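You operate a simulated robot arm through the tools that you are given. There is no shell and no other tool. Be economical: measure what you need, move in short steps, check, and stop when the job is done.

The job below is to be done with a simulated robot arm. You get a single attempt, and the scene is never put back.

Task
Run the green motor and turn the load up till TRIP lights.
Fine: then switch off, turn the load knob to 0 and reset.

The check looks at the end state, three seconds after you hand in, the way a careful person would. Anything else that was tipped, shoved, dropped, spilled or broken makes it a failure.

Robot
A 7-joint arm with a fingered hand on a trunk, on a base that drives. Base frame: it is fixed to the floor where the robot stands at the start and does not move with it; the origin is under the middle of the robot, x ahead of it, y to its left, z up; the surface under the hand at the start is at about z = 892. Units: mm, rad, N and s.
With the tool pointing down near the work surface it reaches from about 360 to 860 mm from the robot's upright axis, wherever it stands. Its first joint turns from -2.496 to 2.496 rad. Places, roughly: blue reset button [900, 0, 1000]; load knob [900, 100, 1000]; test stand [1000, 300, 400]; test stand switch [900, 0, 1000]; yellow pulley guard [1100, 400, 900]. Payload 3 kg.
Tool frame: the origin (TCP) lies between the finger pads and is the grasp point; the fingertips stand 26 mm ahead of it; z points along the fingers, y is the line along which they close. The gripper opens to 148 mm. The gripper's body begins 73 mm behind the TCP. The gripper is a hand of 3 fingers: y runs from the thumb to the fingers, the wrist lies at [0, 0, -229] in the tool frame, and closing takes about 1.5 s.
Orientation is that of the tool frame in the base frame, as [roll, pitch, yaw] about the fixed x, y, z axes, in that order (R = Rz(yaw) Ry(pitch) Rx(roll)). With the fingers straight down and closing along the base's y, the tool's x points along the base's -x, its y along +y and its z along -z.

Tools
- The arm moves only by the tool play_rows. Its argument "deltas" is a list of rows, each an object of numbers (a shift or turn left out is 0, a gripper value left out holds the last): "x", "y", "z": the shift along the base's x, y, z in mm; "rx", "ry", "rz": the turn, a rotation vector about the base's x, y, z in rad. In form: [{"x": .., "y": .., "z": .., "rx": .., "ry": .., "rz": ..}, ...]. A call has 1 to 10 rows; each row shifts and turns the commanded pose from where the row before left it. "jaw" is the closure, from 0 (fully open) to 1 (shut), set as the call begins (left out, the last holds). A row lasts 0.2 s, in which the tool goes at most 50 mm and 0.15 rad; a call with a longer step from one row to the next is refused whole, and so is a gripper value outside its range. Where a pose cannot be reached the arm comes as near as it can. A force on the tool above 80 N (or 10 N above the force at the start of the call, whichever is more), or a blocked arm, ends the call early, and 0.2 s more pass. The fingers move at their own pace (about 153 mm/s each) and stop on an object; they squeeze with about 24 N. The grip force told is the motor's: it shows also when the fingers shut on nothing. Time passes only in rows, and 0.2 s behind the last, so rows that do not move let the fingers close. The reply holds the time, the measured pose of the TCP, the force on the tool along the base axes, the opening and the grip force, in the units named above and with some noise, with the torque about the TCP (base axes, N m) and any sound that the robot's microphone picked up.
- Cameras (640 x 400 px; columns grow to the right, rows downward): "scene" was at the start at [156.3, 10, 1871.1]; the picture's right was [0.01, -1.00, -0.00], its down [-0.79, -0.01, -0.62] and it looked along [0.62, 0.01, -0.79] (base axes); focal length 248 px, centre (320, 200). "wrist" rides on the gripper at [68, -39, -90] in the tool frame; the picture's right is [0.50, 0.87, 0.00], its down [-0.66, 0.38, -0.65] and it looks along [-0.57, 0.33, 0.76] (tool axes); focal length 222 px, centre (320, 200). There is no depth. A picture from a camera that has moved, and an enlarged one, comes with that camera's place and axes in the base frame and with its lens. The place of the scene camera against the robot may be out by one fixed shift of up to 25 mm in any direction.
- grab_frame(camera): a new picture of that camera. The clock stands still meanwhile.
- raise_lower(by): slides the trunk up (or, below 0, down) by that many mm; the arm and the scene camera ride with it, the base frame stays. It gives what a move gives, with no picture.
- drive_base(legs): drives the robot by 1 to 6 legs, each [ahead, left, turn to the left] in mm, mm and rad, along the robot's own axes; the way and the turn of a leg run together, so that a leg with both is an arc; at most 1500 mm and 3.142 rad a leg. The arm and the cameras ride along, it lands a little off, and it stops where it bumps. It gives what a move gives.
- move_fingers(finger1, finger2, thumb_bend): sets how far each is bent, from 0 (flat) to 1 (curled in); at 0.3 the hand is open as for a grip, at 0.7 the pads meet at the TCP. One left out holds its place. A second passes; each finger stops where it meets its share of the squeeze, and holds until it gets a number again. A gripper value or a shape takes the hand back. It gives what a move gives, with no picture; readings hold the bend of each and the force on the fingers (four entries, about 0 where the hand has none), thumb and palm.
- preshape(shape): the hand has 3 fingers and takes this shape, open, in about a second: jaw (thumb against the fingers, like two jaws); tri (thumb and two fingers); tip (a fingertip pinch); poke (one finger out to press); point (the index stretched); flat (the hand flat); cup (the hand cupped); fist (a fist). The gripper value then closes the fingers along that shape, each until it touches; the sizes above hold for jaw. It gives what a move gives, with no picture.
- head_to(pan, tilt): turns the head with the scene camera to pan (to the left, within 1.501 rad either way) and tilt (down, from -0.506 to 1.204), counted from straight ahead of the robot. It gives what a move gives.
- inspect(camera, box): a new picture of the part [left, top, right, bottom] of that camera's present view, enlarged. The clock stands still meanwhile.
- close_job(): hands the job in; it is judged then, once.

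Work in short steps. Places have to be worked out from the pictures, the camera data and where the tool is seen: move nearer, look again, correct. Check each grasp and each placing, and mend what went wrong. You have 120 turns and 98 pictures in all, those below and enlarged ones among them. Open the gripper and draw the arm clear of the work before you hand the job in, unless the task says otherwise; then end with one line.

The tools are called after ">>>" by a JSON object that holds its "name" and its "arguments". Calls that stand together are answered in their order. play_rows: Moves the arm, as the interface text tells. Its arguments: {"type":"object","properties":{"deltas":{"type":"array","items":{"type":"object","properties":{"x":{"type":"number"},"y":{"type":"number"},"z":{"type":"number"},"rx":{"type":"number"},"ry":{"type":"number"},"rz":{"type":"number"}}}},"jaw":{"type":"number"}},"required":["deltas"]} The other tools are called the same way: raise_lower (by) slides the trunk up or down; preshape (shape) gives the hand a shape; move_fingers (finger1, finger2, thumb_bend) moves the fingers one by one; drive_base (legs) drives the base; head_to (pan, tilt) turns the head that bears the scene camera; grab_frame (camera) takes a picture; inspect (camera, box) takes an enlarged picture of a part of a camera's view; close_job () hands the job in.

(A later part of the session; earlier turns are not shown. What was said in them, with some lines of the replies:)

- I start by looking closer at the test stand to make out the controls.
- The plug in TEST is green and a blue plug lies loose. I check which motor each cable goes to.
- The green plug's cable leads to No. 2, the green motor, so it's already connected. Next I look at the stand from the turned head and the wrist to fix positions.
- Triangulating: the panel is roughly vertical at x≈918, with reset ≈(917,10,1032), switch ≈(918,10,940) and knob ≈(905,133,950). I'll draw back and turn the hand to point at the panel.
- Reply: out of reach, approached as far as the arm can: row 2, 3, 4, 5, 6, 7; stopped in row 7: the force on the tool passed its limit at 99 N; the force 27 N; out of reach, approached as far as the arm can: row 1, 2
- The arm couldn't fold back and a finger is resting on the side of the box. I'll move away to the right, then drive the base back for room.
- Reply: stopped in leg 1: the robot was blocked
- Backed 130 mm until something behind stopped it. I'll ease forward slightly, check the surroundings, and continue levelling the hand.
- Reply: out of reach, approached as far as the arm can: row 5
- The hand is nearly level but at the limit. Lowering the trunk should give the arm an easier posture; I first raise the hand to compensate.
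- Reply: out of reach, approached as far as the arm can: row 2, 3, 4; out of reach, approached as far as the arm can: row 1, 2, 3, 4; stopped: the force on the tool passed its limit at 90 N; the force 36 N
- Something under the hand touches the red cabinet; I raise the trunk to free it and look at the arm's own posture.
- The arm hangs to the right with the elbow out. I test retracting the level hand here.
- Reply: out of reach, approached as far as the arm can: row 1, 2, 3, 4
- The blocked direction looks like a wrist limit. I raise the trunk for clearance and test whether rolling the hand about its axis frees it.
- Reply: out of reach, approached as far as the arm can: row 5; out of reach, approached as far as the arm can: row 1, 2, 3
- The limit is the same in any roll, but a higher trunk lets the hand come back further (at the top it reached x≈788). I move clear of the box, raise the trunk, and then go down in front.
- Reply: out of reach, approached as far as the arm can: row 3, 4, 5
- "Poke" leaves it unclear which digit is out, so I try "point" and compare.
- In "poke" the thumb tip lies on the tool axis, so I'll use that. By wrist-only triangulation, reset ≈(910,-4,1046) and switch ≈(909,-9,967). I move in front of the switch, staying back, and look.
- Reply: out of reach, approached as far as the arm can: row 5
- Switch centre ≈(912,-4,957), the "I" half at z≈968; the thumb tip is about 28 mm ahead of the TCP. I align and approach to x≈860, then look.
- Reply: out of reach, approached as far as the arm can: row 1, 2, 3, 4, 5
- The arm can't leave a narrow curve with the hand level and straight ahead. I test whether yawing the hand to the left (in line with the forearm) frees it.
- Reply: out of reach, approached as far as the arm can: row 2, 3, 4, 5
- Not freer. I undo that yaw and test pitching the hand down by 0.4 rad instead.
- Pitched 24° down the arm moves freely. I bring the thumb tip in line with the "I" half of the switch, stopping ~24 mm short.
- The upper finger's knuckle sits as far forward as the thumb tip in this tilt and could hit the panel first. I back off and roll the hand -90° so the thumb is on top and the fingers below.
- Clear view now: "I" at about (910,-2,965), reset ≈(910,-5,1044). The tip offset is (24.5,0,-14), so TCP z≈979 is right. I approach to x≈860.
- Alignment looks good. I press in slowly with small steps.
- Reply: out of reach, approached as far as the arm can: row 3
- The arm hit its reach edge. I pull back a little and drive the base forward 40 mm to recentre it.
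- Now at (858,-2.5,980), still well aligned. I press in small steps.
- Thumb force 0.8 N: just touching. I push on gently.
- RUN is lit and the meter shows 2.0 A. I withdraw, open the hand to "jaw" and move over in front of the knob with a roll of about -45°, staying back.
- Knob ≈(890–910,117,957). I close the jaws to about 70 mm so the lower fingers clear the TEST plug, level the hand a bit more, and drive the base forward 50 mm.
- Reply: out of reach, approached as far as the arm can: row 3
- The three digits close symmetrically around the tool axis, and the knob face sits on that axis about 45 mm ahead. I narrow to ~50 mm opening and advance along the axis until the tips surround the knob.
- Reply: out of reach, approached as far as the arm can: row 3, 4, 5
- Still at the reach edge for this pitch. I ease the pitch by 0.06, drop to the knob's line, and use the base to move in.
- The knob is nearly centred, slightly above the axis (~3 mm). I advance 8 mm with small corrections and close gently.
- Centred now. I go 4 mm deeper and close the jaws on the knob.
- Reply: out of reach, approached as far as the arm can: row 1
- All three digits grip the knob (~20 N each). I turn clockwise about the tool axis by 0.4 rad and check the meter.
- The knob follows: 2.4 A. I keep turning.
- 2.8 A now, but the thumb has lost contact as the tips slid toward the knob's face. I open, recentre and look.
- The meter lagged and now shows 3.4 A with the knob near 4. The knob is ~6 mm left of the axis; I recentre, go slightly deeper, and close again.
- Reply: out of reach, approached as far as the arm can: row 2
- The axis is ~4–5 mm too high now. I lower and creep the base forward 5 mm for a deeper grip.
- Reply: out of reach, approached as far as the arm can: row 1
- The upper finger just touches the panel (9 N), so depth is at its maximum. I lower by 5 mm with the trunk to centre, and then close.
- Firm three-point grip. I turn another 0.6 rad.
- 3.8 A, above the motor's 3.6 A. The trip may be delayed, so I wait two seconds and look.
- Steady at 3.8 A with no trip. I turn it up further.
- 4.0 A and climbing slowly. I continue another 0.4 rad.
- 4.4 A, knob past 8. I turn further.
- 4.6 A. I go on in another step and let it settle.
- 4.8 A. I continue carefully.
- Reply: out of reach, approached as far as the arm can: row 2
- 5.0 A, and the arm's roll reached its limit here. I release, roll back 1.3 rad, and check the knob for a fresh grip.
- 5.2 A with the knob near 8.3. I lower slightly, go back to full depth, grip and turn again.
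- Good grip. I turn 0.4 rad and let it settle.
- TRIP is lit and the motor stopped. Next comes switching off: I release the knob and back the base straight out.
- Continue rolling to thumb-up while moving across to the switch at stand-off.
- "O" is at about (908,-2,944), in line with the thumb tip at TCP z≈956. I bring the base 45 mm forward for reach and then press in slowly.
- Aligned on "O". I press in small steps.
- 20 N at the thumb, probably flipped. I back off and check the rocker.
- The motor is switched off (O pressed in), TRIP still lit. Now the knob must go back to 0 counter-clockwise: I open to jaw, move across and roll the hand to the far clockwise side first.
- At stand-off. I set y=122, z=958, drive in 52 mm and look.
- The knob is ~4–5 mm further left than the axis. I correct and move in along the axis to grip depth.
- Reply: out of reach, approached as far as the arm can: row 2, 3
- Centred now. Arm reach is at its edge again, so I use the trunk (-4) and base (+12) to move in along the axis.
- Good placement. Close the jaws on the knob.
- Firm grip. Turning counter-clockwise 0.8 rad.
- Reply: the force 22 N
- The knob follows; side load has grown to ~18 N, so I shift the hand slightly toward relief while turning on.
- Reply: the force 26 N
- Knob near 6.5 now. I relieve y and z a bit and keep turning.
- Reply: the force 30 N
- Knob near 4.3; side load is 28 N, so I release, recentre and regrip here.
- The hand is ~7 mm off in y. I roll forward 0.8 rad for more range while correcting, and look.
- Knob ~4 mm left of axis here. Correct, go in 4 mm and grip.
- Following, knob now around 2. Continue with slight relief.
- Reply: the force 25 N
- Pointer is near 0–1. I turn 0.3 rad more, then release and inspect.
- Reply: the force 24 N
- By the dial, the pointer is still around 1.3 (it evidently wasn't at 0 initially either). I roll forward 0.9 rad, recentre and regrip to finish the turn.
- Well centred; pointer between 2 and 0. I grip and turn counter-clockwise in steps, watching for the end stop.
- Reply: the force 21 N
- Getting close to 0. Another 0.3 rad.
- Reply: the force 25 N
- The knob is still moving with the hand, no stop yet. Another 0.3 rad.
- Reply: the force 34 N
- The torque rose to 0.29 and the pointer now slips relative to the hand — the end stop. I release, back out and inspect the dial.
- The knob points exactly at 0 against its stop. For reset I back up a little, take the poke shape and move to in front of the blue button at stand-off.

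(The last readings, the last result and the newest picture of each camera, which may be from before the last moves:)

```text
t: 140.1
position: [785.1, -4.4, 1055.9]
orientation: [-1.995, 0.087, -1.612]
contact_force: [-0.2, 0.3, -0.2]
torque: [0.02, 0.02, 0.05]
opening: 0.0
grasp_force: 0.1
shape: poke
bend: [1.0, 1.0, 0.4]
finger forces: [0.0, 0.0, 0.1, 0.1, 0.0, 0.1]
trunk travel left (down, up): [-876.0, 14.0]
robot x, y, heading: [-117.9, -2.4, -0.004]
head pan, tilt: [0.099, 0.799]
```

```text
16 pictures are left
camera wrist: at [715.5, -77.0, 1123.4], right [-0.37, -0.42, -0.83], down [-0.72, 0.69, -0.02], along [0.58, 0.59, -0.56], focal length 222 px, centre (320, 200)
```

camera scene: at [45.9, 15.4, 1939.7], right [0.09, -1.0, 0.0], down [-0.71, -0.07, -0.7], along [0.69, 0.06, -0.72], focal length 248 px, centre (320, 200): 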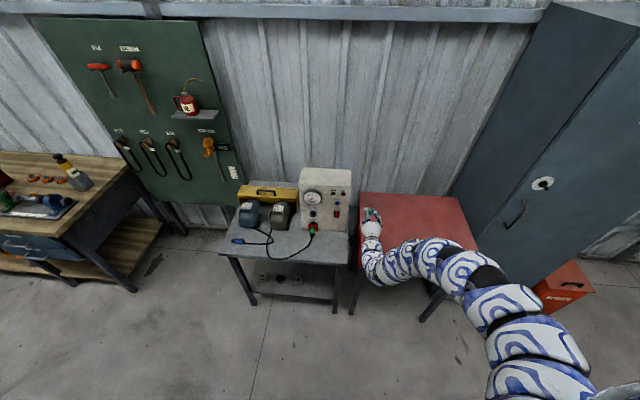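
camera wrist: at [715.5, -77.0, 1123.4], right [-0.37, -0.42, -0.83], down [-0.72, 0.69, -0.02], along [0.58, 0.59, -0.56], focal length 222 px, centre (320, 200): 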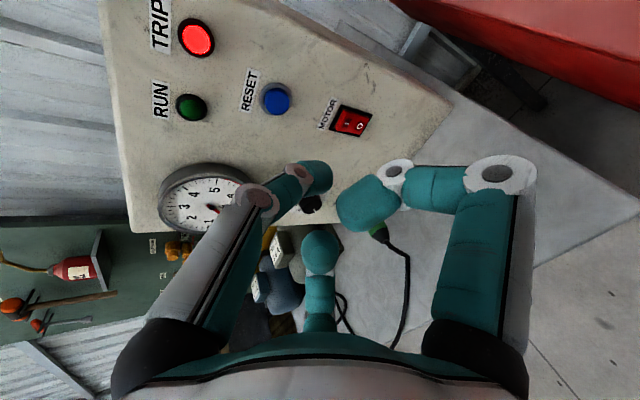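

Reset is at about (903,-7,1047); tip offset (24.5,0,-14), so TCP (·,-7,1061). I drive 50 mm in and approach to ~25 mm short.

>>> {"name": "play_rows", "arguments": {"deltas": [{"y": -2, "z": 5}, {}]}}

>>> {"name": "drive_base", "arguments": {"legs": [[50, 0, 0]]}}

>>> {"name": "play_rows", "arguments": {"deltas": [{"x": 8}, {"x": 8}, {}]}}

>>> {"name": "grab_frame", "arguments": {"camera": "wrist"}}

>>> {"name": "inspect", "arguments": {"camera": "scene", "box": [310, 170, 370, 210]}}

```text
t: 140.7
position: [783.6, -7.3, 1060.5]
orientation: [-1.994, 0.088, -1.611]
contact_force: [0.2, 0.9, -0.5]
torque: [0.01, 0.01, -0.02]
opening: 0.0
grasp_force: 0.1
shape: poke
bend: [1.0, 1.0, 0.4]
finger forces: [0.0, 0.0, 0.1, 0.1, 0.0, 0.1]
trunk travel left (down, up): [-876.0, 14.0]
robot x, y, heading: [-119.3, 1.4, -0.009]
head pan, tilt: [0.099, 0.799]
```

```text
t: 141.6
position: [837.1, -7.1, 1058.0]
orientation: [-1.995, 0.087, -1.61]
contact_force: [1.1, 0.4, -0.5]
torque: [0.0, 0.01, 0.0]
opening: 0.3
grasp_force: 0.1
shape: poke
bend: [1.0, 1.0, 0.4]
finger forces: [0.0, 0.0, 0.0, 0.0, 0.0, 0.1]
trunk travel left (down, up): [-876.0, 14.0]
robot x, y, heading: [-64.9, -3.7, -0.012]
head pan, tilt: [0.099, 0.799]
```

```text
t: 142.4
position: [851.0, -7.3, 1060.3]
orientation: [-1.997, 0.084, -1.61]
contact_force: [-0.3, 0.1, 0.2]
torque: [0.0, 0.0, -0.01]
opening: 0.0
grasp_force: 0.0
shape: poke
bend: [1.0, 1.0, 0.4]
finger forces: [0.0, 0.0, 0.1, 0.0, 0.0, 0.0]
trunk travel left (down, up): [-876.0, 14.0]
robot x, y, heading: [-66.0, 0.3, -0.003]
head pan, tilt: [0.099, 0.799]
```

```text
15 pictures are left
camera wrist: at [781.3, -79.3, 1127.4], right [-0.37, -0.42, -0.83], down [-0.73, 0.69, -0.02], along [0.58, 0.59, -0.56], focal length 222 px, centre (320, 200)
```

wrist: 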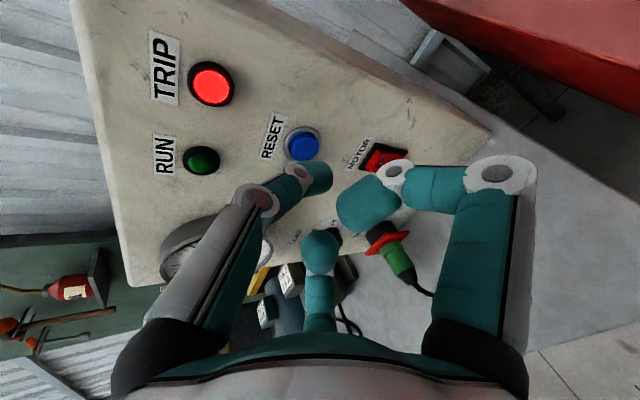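

```text
10.00 times, centred on (340, 190) of scene
camera zoom: at [93.1, 15.4, 1930.7], right [0.09, -1.0, 0.0], down [-0.71, -0.07, -0.7], along [0.69, 0.07, -0.72], focal length 2477 px, centre (120, 300)
```

zoom: 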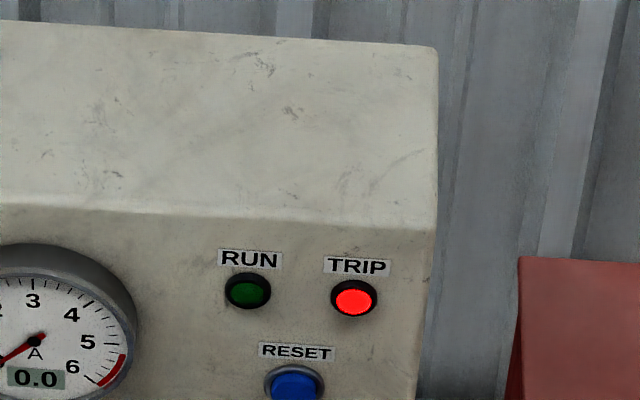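

Small correction (y -2, z +3), then press slowly.

>>> {"name": "play_rows", "arguments": {"deltas": [{"x": 6, "y": -2, "z": 2.5}, {"x": 6}, {"x": 3}, {"x": 3}, {"x": 3}, {}]}}

```text
t: 143.8
position: [871.7, -8.6, 1062.5]
orientation: [-1.996, 0.088, -1.608]
contact_force: [0.9, 0.3, -0.1]
torque: [0.0, -0.02, -0.01]
opening: 0.0
grasp_force: 0.0
shape: poke
bend: [1.0, 1.0, 0.4]
finger forces: [0.1, 0.0, 0.0, 0.0, 0.1, 0.0]
trunk travel left (down, up): [-876.0, 14.0]
robot x, y, heading: [-71.1, -0.9, -0.005]
head pan, tilt: [0.099, 0.799]
```

>>> {"name": "play_rows", "arguments": {"deltas": [{"x": 3}, {"x": 2}, {"x": 2}, {"x": 2}, {}]}}

>>> {"name": "inspect", "arguments": {"camera": "scene", "box": [300, 170, 380, 220]}}

```text
t: 145.0
position: [880.9, -9.2, 1061.8]
orientation: [-1.998, 0.085, -1.61]
contact_force: [0.5, -0.1, -0.3]
torque: [-0.02, 0.02, -0.02]
opening: 0.1
grasp_force: 0.1
shape: poke
bend: [1.0, 1.0, 0.4]
finger forces: [0.0, 0.0, 0.0, 0.1, 0.0, 0.1]
trunk travel left (down, up): [-876.0, 14.0]
robot x, y, heading: [-69.7, -4.4, -0.001]
head pan, tilt: [0.099, 0.799]
```

```text
8.00 times, centred on (340, 195) of scene
camera zoom: at [92.7, 15.4, 1930.7], right [0.09, -1.0, 0.0], down [-0.71, -0.07, -0.7], along [0.69, 0.07, -0.72], focal length 1982 px, centre (160, 240)
```

zoom: 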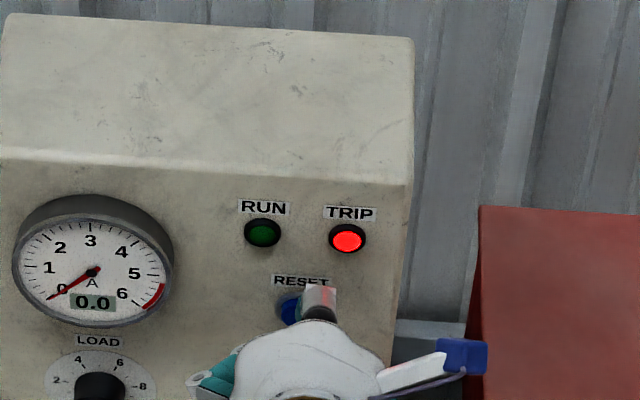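

No contact yet, and the thumb appears a few mm right of the button. Re-triangulating gives reset ≈(912,-4,1046); I back off 10 mm, shift y +6, z -2 and check.

>>> {"name": "play_rows", "arguments": {"deltas": [{"x": -10}, {"y": 6, "z": -2}, {}]}}

>>> {"name": "inspect", "arguments": {"camera": "scene", "box": [310, 180, 370, 220]}}

>>> {"name": "grab_frame", "arguments": {"camera": "wrist"}}

```text
t: 145.8
position: [870.0, -2.8, 1061.2]
orientation: [-1.996, 0.087, -1.609]
contact_force: [0.2, 0.0, 0.4]
torque: [-0.02, -0.01, 0.01]
opening: 0.1
grasp_force: 0.0
shape: poke
bend: [1.0, 1.0, 0.4]
finger forces: [0.0, 0.0, 0.0, 0.0, 0.1, 0.0]
trunk travel left (down, up): [-876.0, 14.0]
robot x, y, heading: [-66.8, -1.0, -0.006]
head pan, tilt: [0.099, 0.799]
```

```text
10.00 times, centred on (340, 200) of scene
camera zoom: at [92.4, 15.2, 1930.7], right [0.09, -1.0, 0.0], down [-0.71, -0.07, -0.7], along [0.69, 0.07, -0.72], focal length 2477 px, centre (120, 200)
```

zoom: 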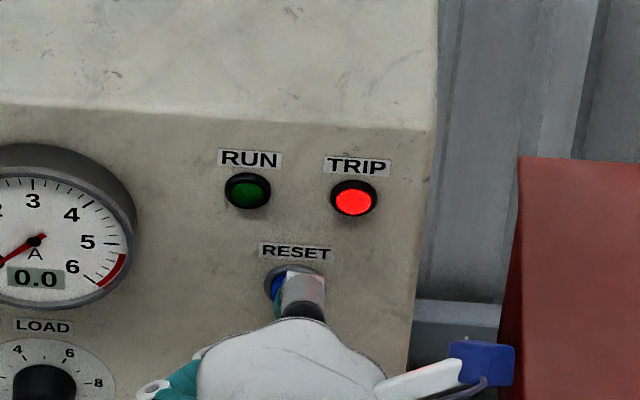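

```text
11 pictures are left
camera wrist: at [801.2, -74.8, 1128.5], right [-0.37, -0.42, -0.83], down [-0.73, 0.69, -0.02], along [0.58, 0.59, -0.56], focal length 222 px, centre (320, 200)
```

wrist: 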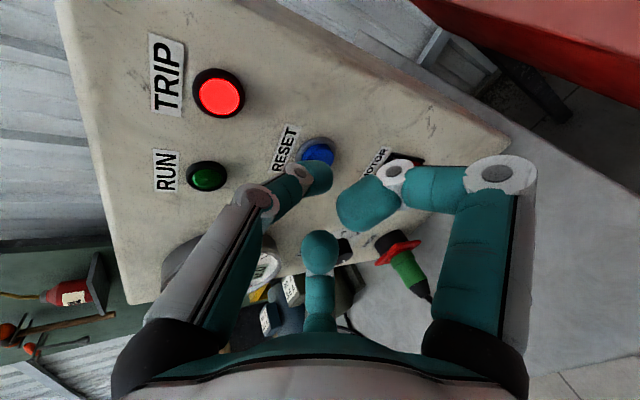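

Still ~4 mm right of the button centre; I shift +4 in y and press in.

>>> {"name": "play_rows", "arguments": {"deltas": [{"y": 4}, {"x": 5}, {"x": 4}, {"x": 3}, {"x": 2}, {"x": 2}, {}]}}

```text
t: 147.4
position: [885.9, 1.4, 1062.5]
orientation: [-1.995, 0.086, -1.61]
contact_force: [-3.8, -0.3, -0.4]
torque: [0.01, 0.04, 0.0]
opening: 0.1
grasp_force: 0.0
shape: poke
bend: [1.0, 1.0, 0.4]
finger forces: [0.0, 0.1, 0.0, 0.1, 4.1, 0.1]
trunk travel left (down, up): [-876.0, 14.0]
robot x, y, heading: [-70.9, -1.0, -0.003]
head pan, tilt: [0.099, 0.799]
heard: click
```

A click with 4 N on the thumb. I check the lamps.

>>> {"name": "inspect", "arguments": {"camera": "scene", "box": [300, 170, 380, 220]}}

```text
8.00 times, centred on (340, 195) of scene
camera zoom: at [92.2, 15.4, 1930.7], right [0.09, -1.0, 0.0], down [-0.71, -0.07, -0.7], along [0.69, 0.07, -0.72], focal length 1982 px, centre (160, 240)
```

zoom: 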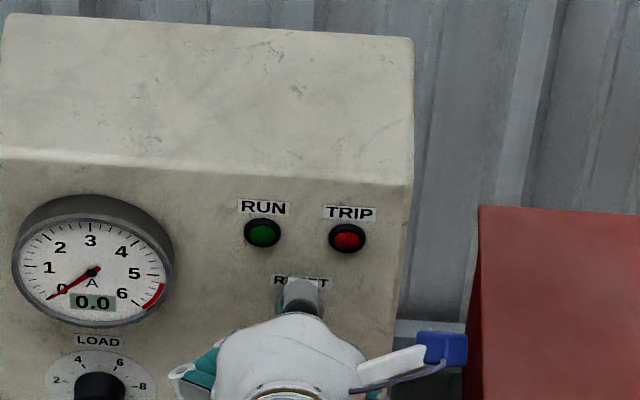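

TRIP is out. I back the hand out clear of the panel and open it.

>>> {"name": "play_rows", "arguments": {"deltas": [{"x": -10}, {"x": -15}, {"x": -15}]}}

>>> {"name": "drive_base", "arguments": {"legs": [[-48, 0, 0]]}}

>>> {"name": "play_rows", "arguments": {"deltas": [{"z": 20, "y": -20}, {"z": 20, "y": -20}, {"z": 20, "y": -20}]}}

>>> {"name": "preshape", "arguments": {"shape": "jaw"}}

>>> {"name": "inspect", "arguments": {"camera": "scene", "box": [285, 165, 365, 215]}}

>>> {"name": "grab_frame", "arguments": {"camera": "scene"}}

```text
t: 148.2
position: [846.0, 0.7, 1060.7]
orientation: [-1.994, 0.087, -1.61]
contact_force: [0.2, 0.3, -1.1]
torque: [0.0, 0.02, 0.01]
opening: 0.0
grasp_force: 0.0
shape: poke
bend: [1.0, 1.0, 0.4]
finger forces: [0.0, 0.0, 0.0, 0.0, 0.0, 0.1]
trunk travel left (down, up): [-876.0, 14.0]
robot x, y, heading: [-68.4, -1.1, -0.009]
head pan, tilt: [0.099, 0.799]
```

```text
t: 149.1
position: [796.7, 1.4, 1062.1]
orientation: [-1.993, 0.088, -1.608]
contact_force: [0.2, 0.0, 0.7]
torque: [0.01, 0.01, 0.02]
opening: 0.2
grasp_force: 0.1
shape: poke
bend: [1.0, 1.0, 0.4]
finger forces: [0.1, 0.0, 0.0, 0.1, 0.1, 0.1]
trunk travel left (down, up): [-876.0, 14.0]
robot x, y, heading: [-117.9, -0.7, -0.005]
head pan, tilt: [0.099, 0.799]
```

```text
t: 149.9
position: [812.6, -26.0, 1079.8]
orientation: [-1.994, 0.087, -1.608]
contact_force: [-0.3, 0.7, -0.9]
torque: [0.0, -0.01, 0.04]
opening: 0.0
grasp_force: 0.1
shape: poke
bend: [1.0, 1.0, 0.4]
finger forces: [0.0, 0.0, 0.0, 0.0, 0.0, 0.1]
out of reach, approached as far as the arm can: row 1, 2, 3
trunk travel left (down, up): [-876.0, 14.0]
robot x, y, heading: [-118.2, -0.9, -0.002]
head pan, tilt: [0.099, 0.799]
```

```text
t: 150.8
position: [813.1, -25.1, 1080.2]
orientation: [-1.996, 0.085, -1.61]
contact_force: [0.4, -0.2, 0.9]
torque: [-0.02, 0.03, 0.0]
opening: 148.0
grasp_force: 0.0
shape: jaw
bend: [0.3, 0.3, 0.3]
finger forces: [0.0, 0.0, 0.0, 0.0, 0.0, 0.0]
trunk travel left (down, up): [-876.0, 14.0]
robot x, y, heading: [-122.0, -4.0, -0.008]
head pan, tilt: [0.099, 0.799]
```

```text
8.00 times, centred on (325, 190) of scene
camera zoom: at [44.5, 15.7, 1930.7], right [0.09, -1.0, 0.0], down [-0.71, -0.07, -0.7], along [0.69, 0.07, -0.72], focal length 1982 px, centre (280, 280)
```

zoom: 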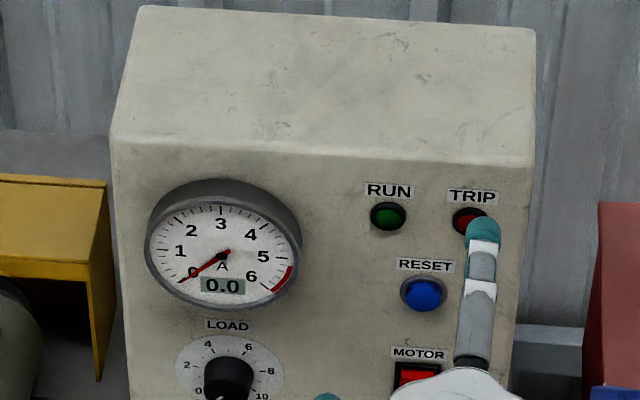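

```text
8 pictures are left
camera scene: at [44.5, 15.7, 1930.7], right [0.09, -1.0, 0.0], down [-0.71, -0.07, -0.7], along [0.69, 0.07, -0.72], focal length 248 px, centre (320, 200)
```

scene: 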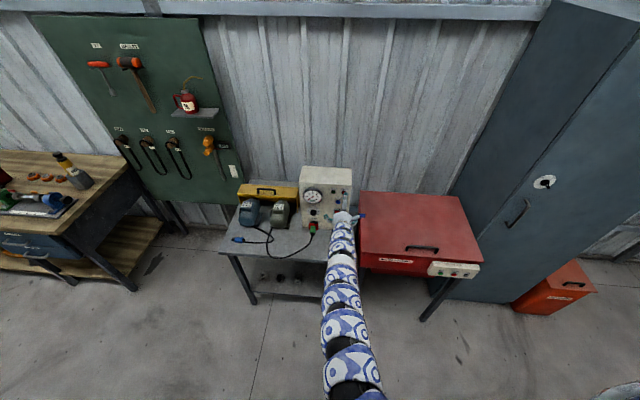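

All lamps are out, the meter is at 0 and the knob at 0. I move the hand fully aside to the right and take a last look at the panel.

>>> {"name": "play_rows", "arguments": {"deltas": [{"y": -30}, {"y": -30}, {"y": -30}, {"y": -30}, {"y": -30}]}}

>>> {"name": "inspect", "arguments": {"camera": "scene", "box": [285, 165, 381, 225]}}

```text
t: 152.2
position: [787.9, -160.8, 1036.6]
orientation: [-2.082, 0.014, -1.617]
contact_force: [0.3, 0.3, 0.9]
torque: [0.01, 0.03, 0.0]
opening: 148.1
grasp_force: 0.0
shape: jaw
bend: [0.3, 0.3, 0.3]
finger forces: [0.0, 0.0, 0.0, 0.0, 0.1, 0.1]
out of reach, approached as far as the arm can: row 1, 2, 3
trunk travel left (down, up): [-876.0, 14.0]
robot x, y, heading: [-118.6, 1.0, -0.007]
head pan, tilt: [0.099, 0.799]
stopped in row 5: the arm was blocked; the commanded pose is now the measured one
```

```text
6.67 times, centred on (333, 195) of scene
camera zoom: at [43.6, 17.8, 1930.8], right [0.1, -1.0, 0.0], down [-0.71, -0.07, -0.7], along [0.69, 0.07, -0.72], focal length 1652 px, centre (233, 233)
```

zoom: 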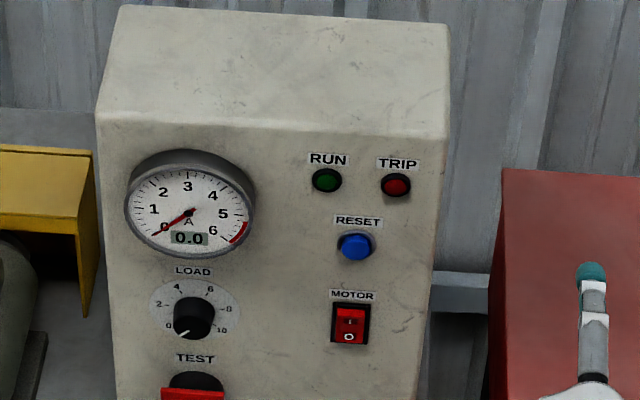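

The end state is right: switch at O, knob at 0, TRIP reset and the arm clear. I hand in.

>>> {"name": "close_job", "arguments": {}}

```text
The job is handed in.
```

The job is done: I ran the green motor (No. 2) and turned the load up until TRIP lit, at a little over 5 A. I then switched it off, turned the load knob back to 0 and pressed reset. The last picture shows both lamps out, the meter at 0.0, the switch at O and the knob at 0. Early on a finger pressed the side of the test stand twice (up to about 99 N). The hand also pressed down on the red cabinet once (about 90 N), and the base bumped something behind it while backing. I saw nothing moved in the pictures, but I couldn't see behind the robot.
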